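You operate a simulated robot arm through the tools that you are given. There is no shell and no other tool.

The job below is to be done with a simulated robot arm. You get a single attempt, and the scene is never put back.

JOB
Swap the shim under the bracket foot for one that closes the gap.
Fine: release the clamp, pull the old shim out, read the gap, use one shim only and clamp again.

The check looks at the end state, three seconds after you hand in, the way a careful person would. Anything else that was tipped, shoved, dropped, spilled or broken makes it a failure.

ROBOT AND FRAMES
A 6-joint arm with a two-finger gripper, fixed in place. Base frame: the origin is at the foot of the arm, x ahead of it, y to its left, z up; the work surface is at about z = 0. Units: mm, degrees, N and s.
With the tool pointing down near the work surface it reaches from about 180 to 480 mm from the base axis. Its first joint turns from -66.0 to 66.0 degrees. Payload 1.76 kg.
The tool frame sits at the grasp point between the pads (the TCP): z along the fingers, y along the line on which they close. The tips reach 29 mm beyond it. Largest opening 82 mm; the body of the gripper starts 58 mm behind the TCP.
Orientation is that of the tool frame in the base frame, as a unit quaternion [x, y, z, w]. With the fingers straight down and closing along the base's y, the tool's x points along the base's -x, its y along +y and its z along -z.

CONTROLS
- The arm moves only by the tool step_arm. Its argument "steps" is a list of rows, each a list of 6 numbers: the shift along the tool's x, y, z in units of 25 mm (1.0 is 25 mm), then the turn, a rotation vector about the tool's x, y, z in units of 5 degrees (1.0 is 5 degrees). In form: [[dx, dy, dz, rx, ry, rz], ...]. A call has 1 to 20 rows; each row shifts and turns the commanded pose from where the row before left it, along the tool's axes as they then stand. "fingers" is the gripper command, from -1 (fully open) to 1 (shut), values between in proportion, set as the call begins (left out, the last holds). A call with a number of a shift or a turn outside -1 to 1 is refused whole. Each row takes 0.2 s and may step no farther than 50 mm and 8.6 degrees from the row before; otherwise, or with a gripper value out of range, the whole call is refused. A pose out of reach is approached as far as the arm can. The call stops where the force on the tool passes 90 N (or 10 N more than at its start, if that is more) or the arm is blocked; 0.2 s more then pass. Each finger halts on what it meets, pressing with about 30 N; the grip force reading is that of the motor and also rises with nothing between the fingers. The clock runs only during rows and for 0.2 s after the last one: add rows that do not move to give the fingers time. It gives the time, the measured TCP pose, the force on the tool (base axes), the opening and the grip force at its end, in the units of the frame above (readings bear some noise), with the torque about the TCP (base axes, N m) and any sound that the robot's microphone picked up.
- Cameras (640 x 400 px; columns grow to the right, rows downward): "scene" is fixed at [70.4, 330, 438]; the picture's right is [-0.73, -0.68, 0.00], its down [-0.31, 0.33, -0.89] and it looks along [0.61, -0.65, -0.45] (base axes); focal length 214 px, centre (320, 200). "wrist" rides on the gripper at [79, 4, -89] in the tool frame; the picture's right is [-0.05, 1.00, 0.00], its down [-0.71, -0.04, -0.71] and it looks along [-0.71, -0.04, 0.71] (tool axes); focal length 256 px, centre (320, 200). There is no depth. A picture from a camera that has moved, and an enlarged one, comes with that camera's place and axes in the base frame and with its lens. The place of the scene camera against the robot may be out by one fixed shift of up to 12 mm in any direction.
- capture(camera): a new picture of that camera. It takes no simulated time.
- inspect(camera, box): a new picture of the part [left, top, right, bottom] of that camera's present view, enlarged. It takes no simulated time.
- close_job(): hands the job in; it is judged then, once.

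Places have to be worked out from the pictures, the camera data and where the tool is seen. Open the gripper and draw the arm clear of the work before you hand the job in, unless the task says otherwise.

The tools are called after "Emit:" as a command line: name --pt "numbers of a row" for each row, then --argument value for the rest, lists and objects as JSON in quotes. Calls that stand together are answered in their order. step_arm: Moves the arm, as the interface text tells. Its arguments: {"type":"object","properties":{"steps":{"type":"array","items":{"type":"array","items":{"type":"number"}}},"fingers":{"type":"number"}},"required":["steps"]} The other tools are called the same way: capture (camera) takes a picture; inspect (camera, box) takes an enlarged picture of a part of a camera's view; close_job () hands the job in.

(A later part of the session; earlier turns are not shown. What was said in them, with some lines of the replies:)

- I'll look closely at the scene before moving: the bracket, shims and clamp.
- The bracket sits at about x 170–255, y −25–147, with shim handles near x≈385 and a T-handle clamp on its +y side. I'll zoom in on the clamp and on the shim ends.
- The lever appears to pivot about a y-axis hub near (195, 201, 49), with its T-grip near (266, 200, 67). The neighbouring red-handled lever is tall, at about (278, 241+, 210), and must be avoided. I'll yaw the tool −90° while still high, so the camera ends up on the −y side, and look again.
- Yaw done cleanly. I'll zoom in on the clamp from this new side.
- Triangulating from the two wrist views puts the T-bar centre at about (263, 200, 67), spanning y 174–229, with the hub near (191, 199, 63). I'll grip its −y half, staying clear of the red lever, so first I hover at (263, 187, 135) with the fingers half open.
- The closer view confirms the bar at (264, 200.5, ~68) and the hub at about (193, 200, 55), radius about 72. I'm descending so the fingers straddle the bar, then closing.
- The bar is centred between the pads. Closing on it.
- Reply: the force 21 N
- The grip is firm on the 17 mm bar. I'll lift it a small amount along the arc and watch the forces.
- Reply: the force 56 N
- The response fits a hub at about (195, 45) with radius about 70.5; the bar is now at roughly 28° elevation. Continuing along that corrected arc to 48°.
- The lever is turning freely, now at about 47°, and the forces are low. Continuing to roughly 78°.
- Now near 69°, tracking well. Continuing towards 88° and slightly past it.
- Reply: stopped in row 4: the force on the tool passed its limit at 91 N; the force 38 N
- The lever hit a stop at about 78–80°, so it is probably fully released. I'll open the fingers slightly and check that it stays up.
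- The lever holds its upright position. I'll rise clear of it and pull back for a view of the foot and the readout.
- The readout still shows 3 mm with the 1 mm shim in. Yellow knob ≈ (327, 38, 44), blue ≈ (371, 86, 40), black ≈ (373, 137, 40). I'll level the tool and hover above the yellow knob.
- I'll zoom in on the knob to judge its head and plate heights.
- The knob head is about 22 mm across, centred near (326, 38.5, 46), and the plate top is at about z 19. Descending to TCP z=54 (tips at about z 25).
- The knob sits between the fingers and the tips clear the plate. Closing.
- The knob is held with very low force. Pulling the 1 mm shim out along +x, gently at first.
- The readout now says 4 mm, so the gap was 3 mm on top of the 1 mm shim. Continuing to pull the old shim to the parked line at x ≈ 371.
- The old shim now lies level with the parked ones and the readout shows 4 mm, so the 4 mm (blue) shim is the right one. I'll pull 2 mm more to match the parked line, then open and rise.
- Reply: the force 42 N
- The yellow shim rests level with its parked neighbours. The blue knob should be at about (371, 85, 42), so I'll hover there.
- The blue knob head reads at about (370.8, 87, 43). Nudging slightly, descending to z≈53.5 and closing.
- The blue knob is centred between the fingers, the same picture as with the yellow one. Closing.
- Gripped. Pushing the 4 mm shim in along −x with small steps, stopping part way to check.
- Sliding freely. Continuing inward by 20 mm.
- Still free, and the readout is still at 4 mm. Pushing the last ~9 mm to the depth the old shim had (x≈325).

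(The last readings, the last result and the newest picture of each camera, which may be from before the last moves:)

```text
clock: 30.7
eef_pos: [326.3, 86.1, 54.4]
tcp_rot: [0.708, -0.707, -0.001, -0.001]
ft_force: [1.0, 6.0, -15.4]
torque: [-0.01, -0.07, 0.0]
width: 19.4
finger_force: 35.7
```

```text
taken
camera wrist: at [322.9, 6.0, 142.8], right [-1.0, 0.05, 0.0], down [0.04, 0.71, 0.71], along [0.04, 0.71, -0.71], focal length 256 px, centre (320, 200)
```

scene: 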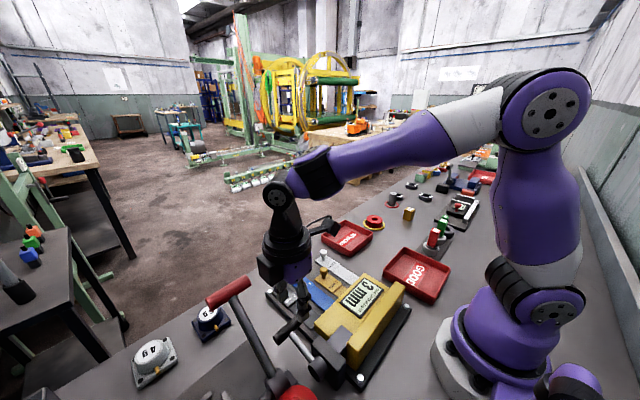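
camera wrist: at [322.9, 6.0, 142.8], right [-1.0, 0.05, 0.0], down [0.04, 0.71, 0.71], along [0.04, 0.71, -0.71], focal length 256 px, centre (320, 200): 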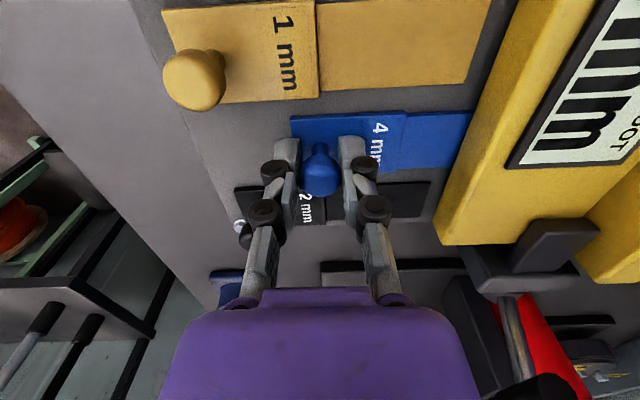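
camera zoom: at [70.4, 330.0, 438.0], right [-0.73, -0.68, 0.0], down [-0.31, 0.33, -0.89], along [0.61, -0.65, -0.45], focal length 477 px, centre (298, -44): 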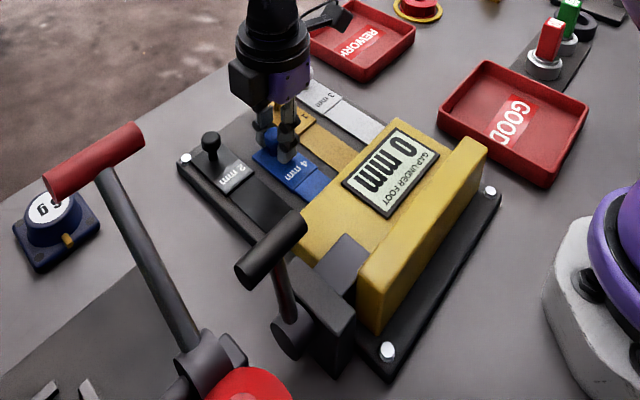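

The readout shows 0 mm, so the gap is closed. A last 1.5 mm push gives some margin; after that I'll open and rise.

Emit:
step_arm --pt "0 0.06 0 0 0 0" --pt "0 0 0 0 0 0"

Emit:
step_arm --pt "0 0 0 0 0 0" --pt "0 0 0 0 0 0" --pt "0 0 -0.5 0 0 0" --pt "0 0 -1 0 0 0" --pt "0 0 -1 0 0 0" --pt "0 0 -1 0 0 0" --pt "0 0 -1 0 0 0" --pt "0 0 0 0 0 0" --fingers 0.1

Emit:
capture --camera "wrist"

Emit:
inspect --camera "scene" --box '[230, 220, 430, 400]'

```text
clock: 31.3
eef_pos: [326.4, 86.0, 52.5]
tcp_rot: [0.707, -0.707, -0.002, 0.0]
ft_force: [2.9, 6.9, -20.3]
torque: [0.24, -0.09, 0.03]
width: 19.6
finger_force: 35.5
```

```text
clock: 33.1
eef_pos: [325.8, 85.7, 165.2]
tcp_rot: [0.707, -0.707, -0.001, 0.0]
ft_force: [-0.1, -0.8, -0.1]
torque: [0.03, -0.02, 0.01]
width: 36.8
finger_force: 0.0
```

```text
taken
camera wrist: at [321.3, 5.3, 255.4], right [-1.0, 0.05, 0.0], down [0.04, 0.71, 0.71], along [0.04, 0.71, -0.71], focal length 256 px, centre (320, 200)
```

wrist: 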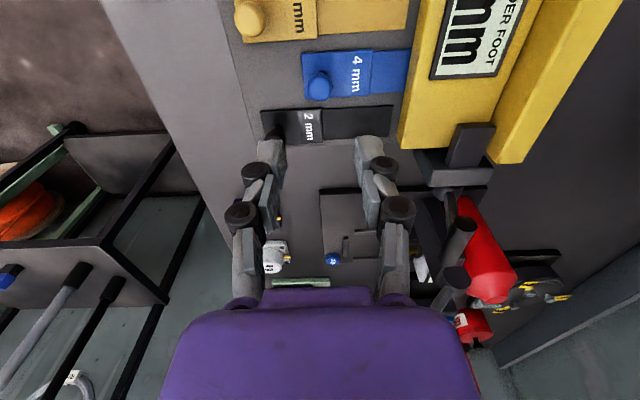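

```text
2.22 times, centred on (330, 310) of scene
camera zoom: at [70.4, 330.0, 438.0], right [-0.73, -0.68, 0.0], down [-0.31, 0.33, -0.89], along [0.61, -0.65, -0.45], focal length 477 px, centre (298, -44)
```

zoom: 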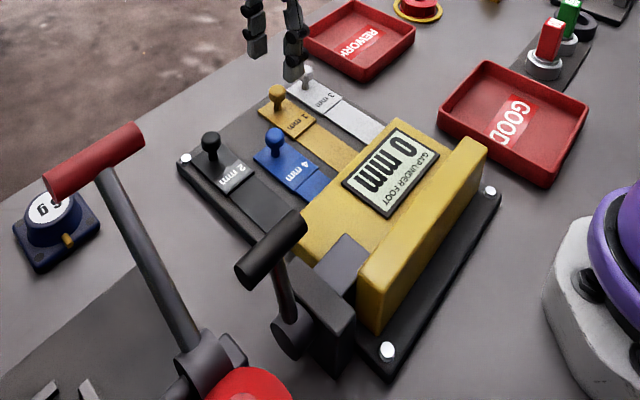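

The readout holds 0 mm with only the blue shim in. Now for re-clamping: I rise, travel over to the T-bar at about (210, 187) and look.

Emit:
step_arm --pt "0 0 -1 0 0 0" --pt "0 0 -1 0 0 0" --pt "0 0 -0.6 0 0 0" --pt "-0.81 0.926 0 0 0 0" --pt "-0.81 0.926 0 0 0 0" --pt "-0.81 0.926 0 0 0 0" --pt "-0.81 0.926 0 0 0 0" --pt "-0.81 0.926 0 0 0 0" --pt "0 0 0.9 0 0 0" --pt "0 0 0.9 0 0 0" --pt "0 0 0 0 0 0"

Emit:
capture --camera "wrist"

Emit:
inspect --camera "scene" --box '[230, 220, 430, 400]'

```text
clock: 35.5
eef_pos: [208.6, 188.0, 185.8]
tcp_rot: [0.707, -0.707, -0.001, 0.0]
ft_force: [-0.8, -0.4, -0.4]
torque: [0.0, 0.02, -0.02]
width: 37.2
finger_force: 0.1
```

```text
taken
camera wrist: at [205.7, 106.7, 275.1], right [-1.0, 0.05, 0.0], down [0.04, 0.71, 0.71], along [0.04, 0.71, -0.71], focal length 256 px, centre (320, 200)
```

wrist: 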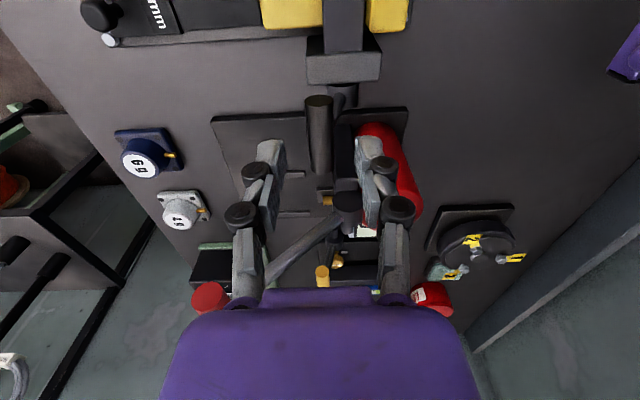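

```text
2.22 times, centred on (330, 310) of scene
camera zoom: at [70.4, 330.0, 438.0], right [-0.73, -0.68, 0.0], down [-0.31, 0.33, -0.89], along [0.61, -0.65, -0.45], focal length 477 px, centre (298, -44)
```

zoom: 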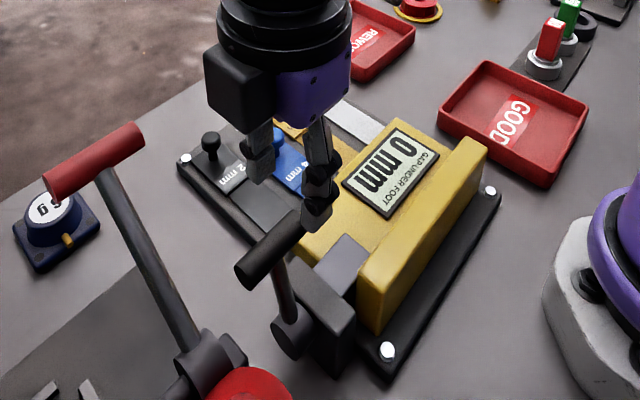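

The bar is at about (211, 200, 119). Shifting 2 mm, descending to z≈118 to straddle it, then closing.

Emit:
step_arm --pt "0.03 -0.08 0.8 0 0 0" --pt "0 0 0.8 0 0 0" --pt "0 0 0.7 0 0 0" --pt "0 0 0.4 0 0 0" --pt "0 0 0 0 0 0"

Emit:
capture --camera "wrist"

```text
clock: 36.7
eef_pos: [212.1, 187.8, 118.0]
tcp_rot: [-0.707, 0.707, 0.0, -0.001]
ft_force: [-0.5, -1.3, 0.5]
torque: [0.01, 0.03, -0.02]
width: 37.0
finger_force: 0.1
```

```text
taken
camera wrist: at [207.6, 106.1, 207.6], right [-1.0, 0.05, 0.0], down [0.04, 0.71, 0.71], along [0.04, 0.71, -0.71], focal length 256 px, centre (320, 200)
```

wrist: 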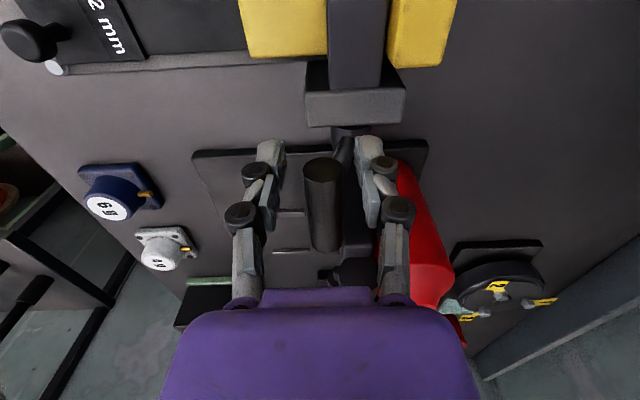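

The bar is centred between the pads. Gripping it.

Emit:
step_arm --pt "0 0 0 0 0 0" --pt "0 0 0 0 0 0" --pt "0 0 0 0 0 0" --fingers 1

```text
clock: 37.5
eef_pos: [210.2, 186.8, 118.4]
tcp_rot: [-0.707, 0.707, 0.0, -0.001]
ft_force: [-0.5, 0.5, -3.3]
torque: [0.1, 0.03, -0.03]
width: 16.5
finger_force: 36.3
```

Gripped with little force. Retracing the arc downwards to about 48°.

Emit:
step_arm --pt "0 -0.242 0.074 0 0 0" --pt "0 -0.242 0.074 0 0 0" --pt "0 -0.224 0.114 0 0 0" --pt "0 -0.224 0.114 0 0 0" --pt "0 0 0 0 0 0"

Emit:
step_arm --pt "0 -0.202 0.152 0 0 0" --pt "0 -0.202 0.152 0 0 0" --pt "0 0 0 0 0 0"

```text
clock: 38.7
eef_pos: [233.0, 186.1, 109.5]
tcp_rot: [0.708, -0.706, -0.002, 0.002]
ft_force: [-22.8, 11.0, -27.6]
torque: [-0.1, 0.14, -0.22]
width: 17.4
finger_force: 36.0
```

```text
clock: 39.5
eef_pos: [243.0, 186.4, 101.7]
tcp_rot: [0.707, -0.707, -0.001, 0.002]
ft_force: [-26.8, 4.4, -21.2]
torque: [0.04, 0.23, -0.04]
width: 17.7
finger_force: 35.9
```

The force points radially inward, so my radius is about 1.5 mm too large; I'll trim inward while going down to about 28°.

Emit:
step_arm --pt "0 -0.14 0.21 0 0 0" --pt "0 -0.15 0.21 0 0 0" --pt "0 -0.138 0.212 0 0 0" --pt "0 -0.138 0.212 0 0 0" --pt "0 0 0 0 0 0"

Emit:
inspect --camera "scene" --box '[230, 220, 430, 400]'

```text
clock: 40.7
eef_pos: [257.3, 186.2, 79.7]
tcp_rot: [-0.707, 0.707, 0.002, -0.004]
ft_force: [-34.0, 6.1, -15.7]
torque: [-0.23, 0.11, -0.07]
width: 16.8
finger_force: 36.6
```

```text
2.22 times, centred on (330, 310) of scene
camera zoom: at [70.4, 330.1, 438.0], right [-0.73, -0.68, 0.0], down [-0.31, 0.33, -0.89], along [0.61, -0.65, -0.45], focal length 477 px, centre (298, -44)
```

zoom: 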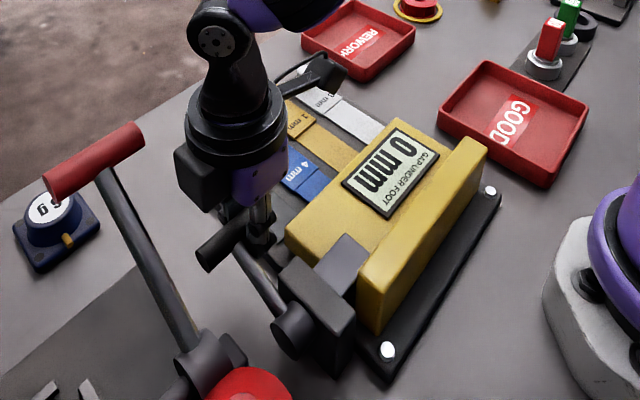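

Tracking well at about 28°. Continuing down to the original clamped position (bar z≈67), trimming inward a little more.

Emit:
step_arm --pt "0 -0.03 0.16 0 0 0" --pt "0 -0.04 0.16 0 0 0" --pt "0 -0.05 0.16 0 0 0" --pt "0 0 0 0 0 0"

Emit:
inspect --camera "scene" --box '[230, 220, 430, 400]'

```text
clock: 41.7
eef_pos: [261.9, 186.5, 70.2]
tcp_rot: [-0.707, 0.707, 0.0, -0.002]
ft_force: [-19.6, -10.5, -4.2]
torque: [0.19, 0.08, 0.14]
width: 16.6
finger_force: 36.0
```

```text
2.22 times, centred on (330, 310) of scene
camera zoom: at [70.4, 330.0, 438.0], right [-0.73, -0.68, 0.0], down [-0.31, 0.33, -0.89], along [0.61, -0.65, -0.45], focal length 477 px, centre (298, -44)
```

zoom: 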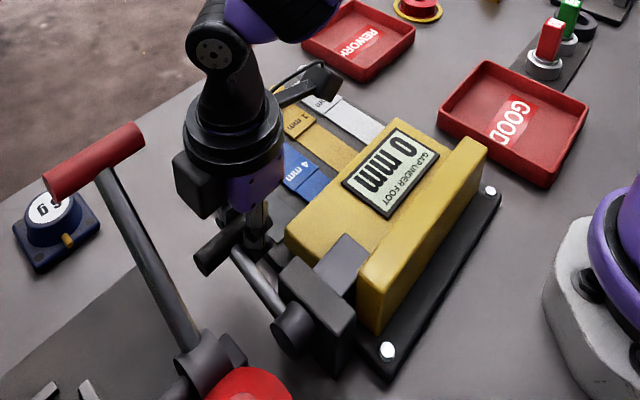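

At z≈70, close to the original clamped height. Continuing down in small steps until I feel the stop.

Emit:
step_arm --pt "0 -0.01 0.1 0 0 0" --pt "0 -0.01 0.1 0 0 0" --pt "0 0 0 0 0 0"

```text
clock: 42.5
eef_pos: [262.0, 187.2, 63.2]
tcp_rot: [-0.706, 0.709, 0.001, 0.0]
ft_force: [-2.3, -22.0, 0.0]
torque: [-0.03, 0.07, 0.14]
width: 16.2
finger_force: 35.9
```

No stop felt yet; continuing down a little and watching the force.

Emit:
step_arm --pt "0 0 0.08 0 0 0" --pt "0 0 0.08 0 0 0" --pt "0 0 0 0 0 0"

Emit:
capture --camera "wrist"

Emit:
inspect --camera "scene" --box '[230, 220, 430, 400]'

```text
clock: 43.3
eef_pos: [263.6, 188.2, 61.7]
tcp_rot: [-0.707, 0.708, 0.001, 0.002]
ft_force: [-0.5, -20.4, 29.3]
torque: [0.14, 0.1, 0.29]
width: 16.5
finger_force: 36.4
```

```text
taken
camera wrist: at [259.4, 106.7, 149.8], right [-1.0, 0.05, 0.0], down [0.04, 0.7, 0.71], along [0.04, 0.71, -0.71], focal length 256 px, centre (320, 200)
```

wrist: 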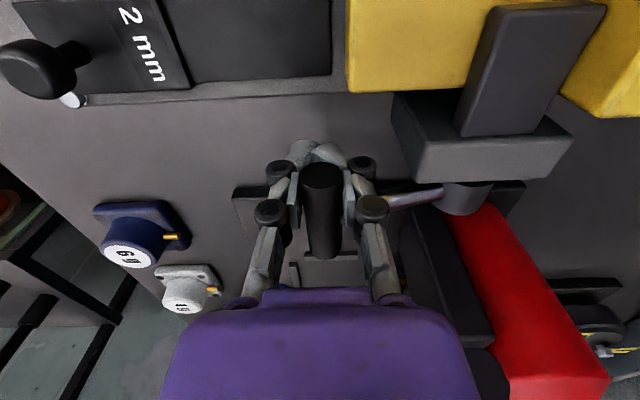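

```text
2.22 times, centred on (330, 310) of scene
camera zoom: at [70.3, 330.0, 438.1], right [-0.73, -0.68, 0.0], down [-0.31, 0.33, -0.89], along [0.61, -0.65, -0.45], focal length 477 px, centre (298, -44)
```

zoom: 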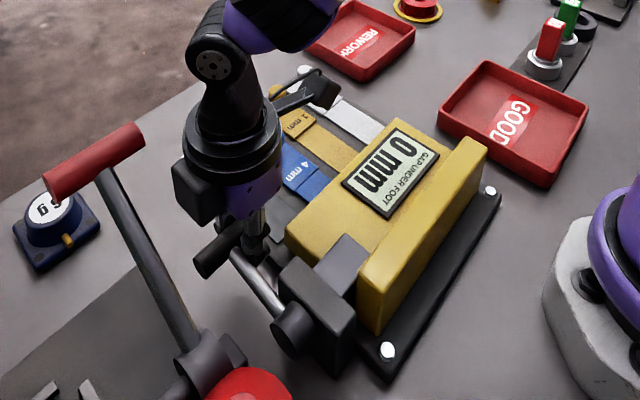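

The upward force has risen to 29 N, which points to the clamp's end stop. One more small press to confirm.

Emit:
step_arm --pt "0 0 0.06 0 0 0" --pt "0 0 0 0 0 0" --pt "0 0 0 0 0 0"

```text
clock: 44.1
eef_pos: [263.2, 187.3, 59.1]
tcp_rot: [-0.706, 0.708, 0.001, 0.002]
ft_force: [15.1, -15.8, 22.6]
torque: [0.17, 0.08, 0.18]
width: 16.2
finger_force: 35.6
```

It gave a little with similar force, either slipping in the pads or still turning. I'll open and measure the bar's actual position.

Emit:
step_arm --pt "0 0 0 0 0 0" --pt "0 0 0 0 0 0" --pt "0 0 0 0 0 0" --fingers 0

Emit:
step_arm --pt "0 0 -0.5 0 0 0" --pt "0 0 -0.8 0 0 0" --pt "0 0 -0.8 0 0 0" --pt "0 0 -0.9 0 0 0" --pt "0 0 0 0 0 0"

Emit:
capture --camera "wrist"

Emit:
inspect --camera "scene" --box '[265, 300, 365, 395]'

```text
clock: 44.9
eef_pos: [261.5, 187.6, 58.0]
tcp_rot: [0.707, -0.707, -0.001, -0.001]
ft_force: [-0.8, 0.1, 0.5]
torque: [0.02, -0.01, -0.02]
width: 41.4
finger_force: 0.0
```

```text
clock: 46.1
eef_pos: [262.9, 186.5, 132.9]
tcp_rot: [-0.707, 0.707, 0.0, 0.0]
ft_force: [0.8, 0.1, 0.4]
torque: [0.01, -0.01, 0.0]
width: 41.2
finger_force: 0.0
```

```text
taken
camera wrist: at [258.8, 106.1, 222.1], right [-1.0, 0.05, 0.0], down [0.04, 0.71, 0.71], along [0.04, 0.71, -0.71], focal length 256 px, centre (320, 200)
```

wrist: 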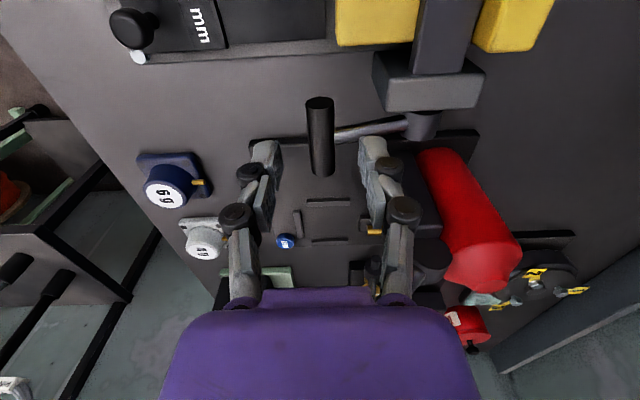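

```text
4.21 times, centred on (315, 348) of scene
camera zoom: at [70.4, 330.0, 438.0], right [-0.73, -0.68, 0.0], down [-0.31, 0.33, -0.89], along [0.61, -0.65, -0.45], focal length 903 px, centre (341, -421)
```

zoom: 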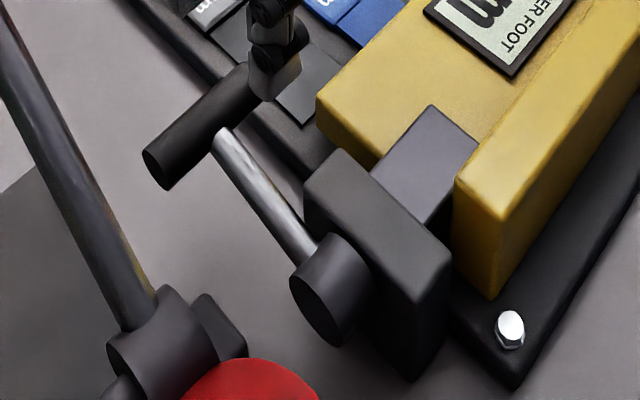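

The lever is pixel-for-pixel where it was when originally clamped. I'll open the gripper, rise and draw the arm clear.

Emit:
step_arm --pt "0 0 -1 0 0 0" --pt "0 0 -1 0 0 0" --pt "0 0 -1 0 0 0" --pt "0 0 -1 0 0 0" --pt "0 0 -1 0 0 0" --pt "0 0 -1 0 0 0" --pt "0 0 -1 0 0 0" --pt "0 0 -1 0 0 0" --pt "0.9 0.5 -0.4 0 0 0" --pt "0.9 0.5 0 0 0 0" --pt "0.9 0.5 0 0 0 0" --pt "0 0 0 0 0 0"

Emit:
step_arm --pt "0 0 0 0 0 0" --pt "0 0 0 0 0 0" --fingers -1

Emit:
capture --camera "scene"

Emit:
inspect --camera "scene" --box '[190, 210, 430, 400]'

Emit:
capture --camera "wrist"

```text
clock: 48.7
eef_pos: [225.4, 119.0, 342.8]
tcp_rot: [-0.707, 0.707, 0.001, 0.001]
ft_force: [-0.2, -0.6, -0.2]
torque: [0.01, 0.03, -0.01]
width: 40.9
finger_force: 0.0
```

```text
clock: 49.3
eef_pos: [225.6, 118.1, 343.4]
tcp_rot: [0.707, -0.707, -0.002, 0.0]
ft_force: [0.0, 0.0, -0.2]
torque: [0.0, -0.01, 0.01]
width: 82.0
finger_force: 0.1
```

```text
taken
```

scene: 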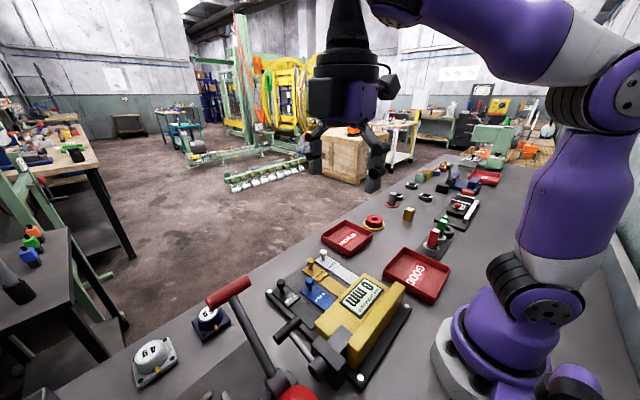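

```text
2.11 times, centred on (310, 305) of scene
camera zoom: at [70.4, 330.0, 438.0], right [-0.73, -0.68, 0.0], down [-0.31, 0.33, -0.89], along [0.61, -0.65, -0.45], focal length 452 px, centre (341, -21)
```

zoom: 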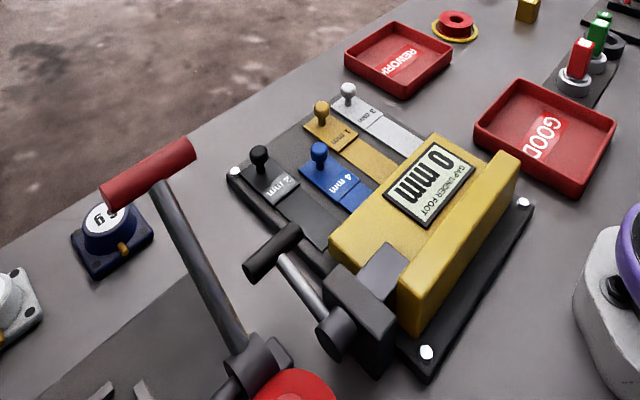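

```text
taken
camera wrist: at [221.9, 38.7, 433.1], right [-1.0, 0.05, 0.0], down [0.04, 0.71, 0.71], along [0.04, 0.71, -0.71], focal length 256 px, centre (320, 200)
```

wrist: 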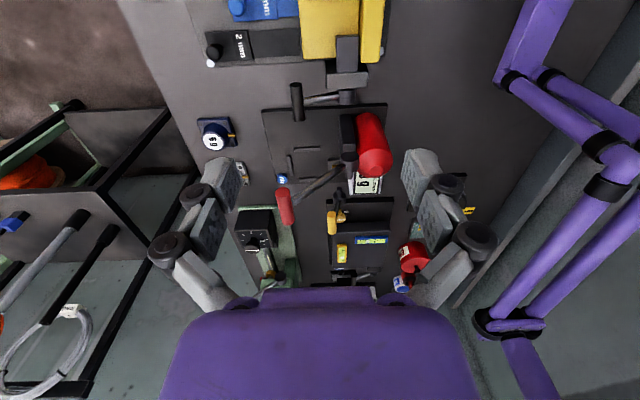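

The gap reads 0 mm with only the 4 mm shim under the foot. The 1 mm shim is parked level with the others, the clamp lever is back down, the neighbouring items look untouched, and the arm is clear with the gripper open. Handing in.

Emit:
close_job

```text
The job is handed in.
```

The shim swap is done and handed in. The 4 mm shim is now the only one under the bracket foot, and the gap readout shows 0 mm.

- **Gap:** the readout showed 3 mm with the old 1 mm shim in place and 4 mm once it was out, so I used the 4 mm shim.
- **Old shim:** the 1 mm shim is pulled out and parked level with the other unused ones.
- **Clamp:** the lever is back down where it started. I compared it with the first picture and saw no difference.
- **Rest of the bench:** nothing else looks disturbed in the last pictures. The arm is clear with the gripper open.
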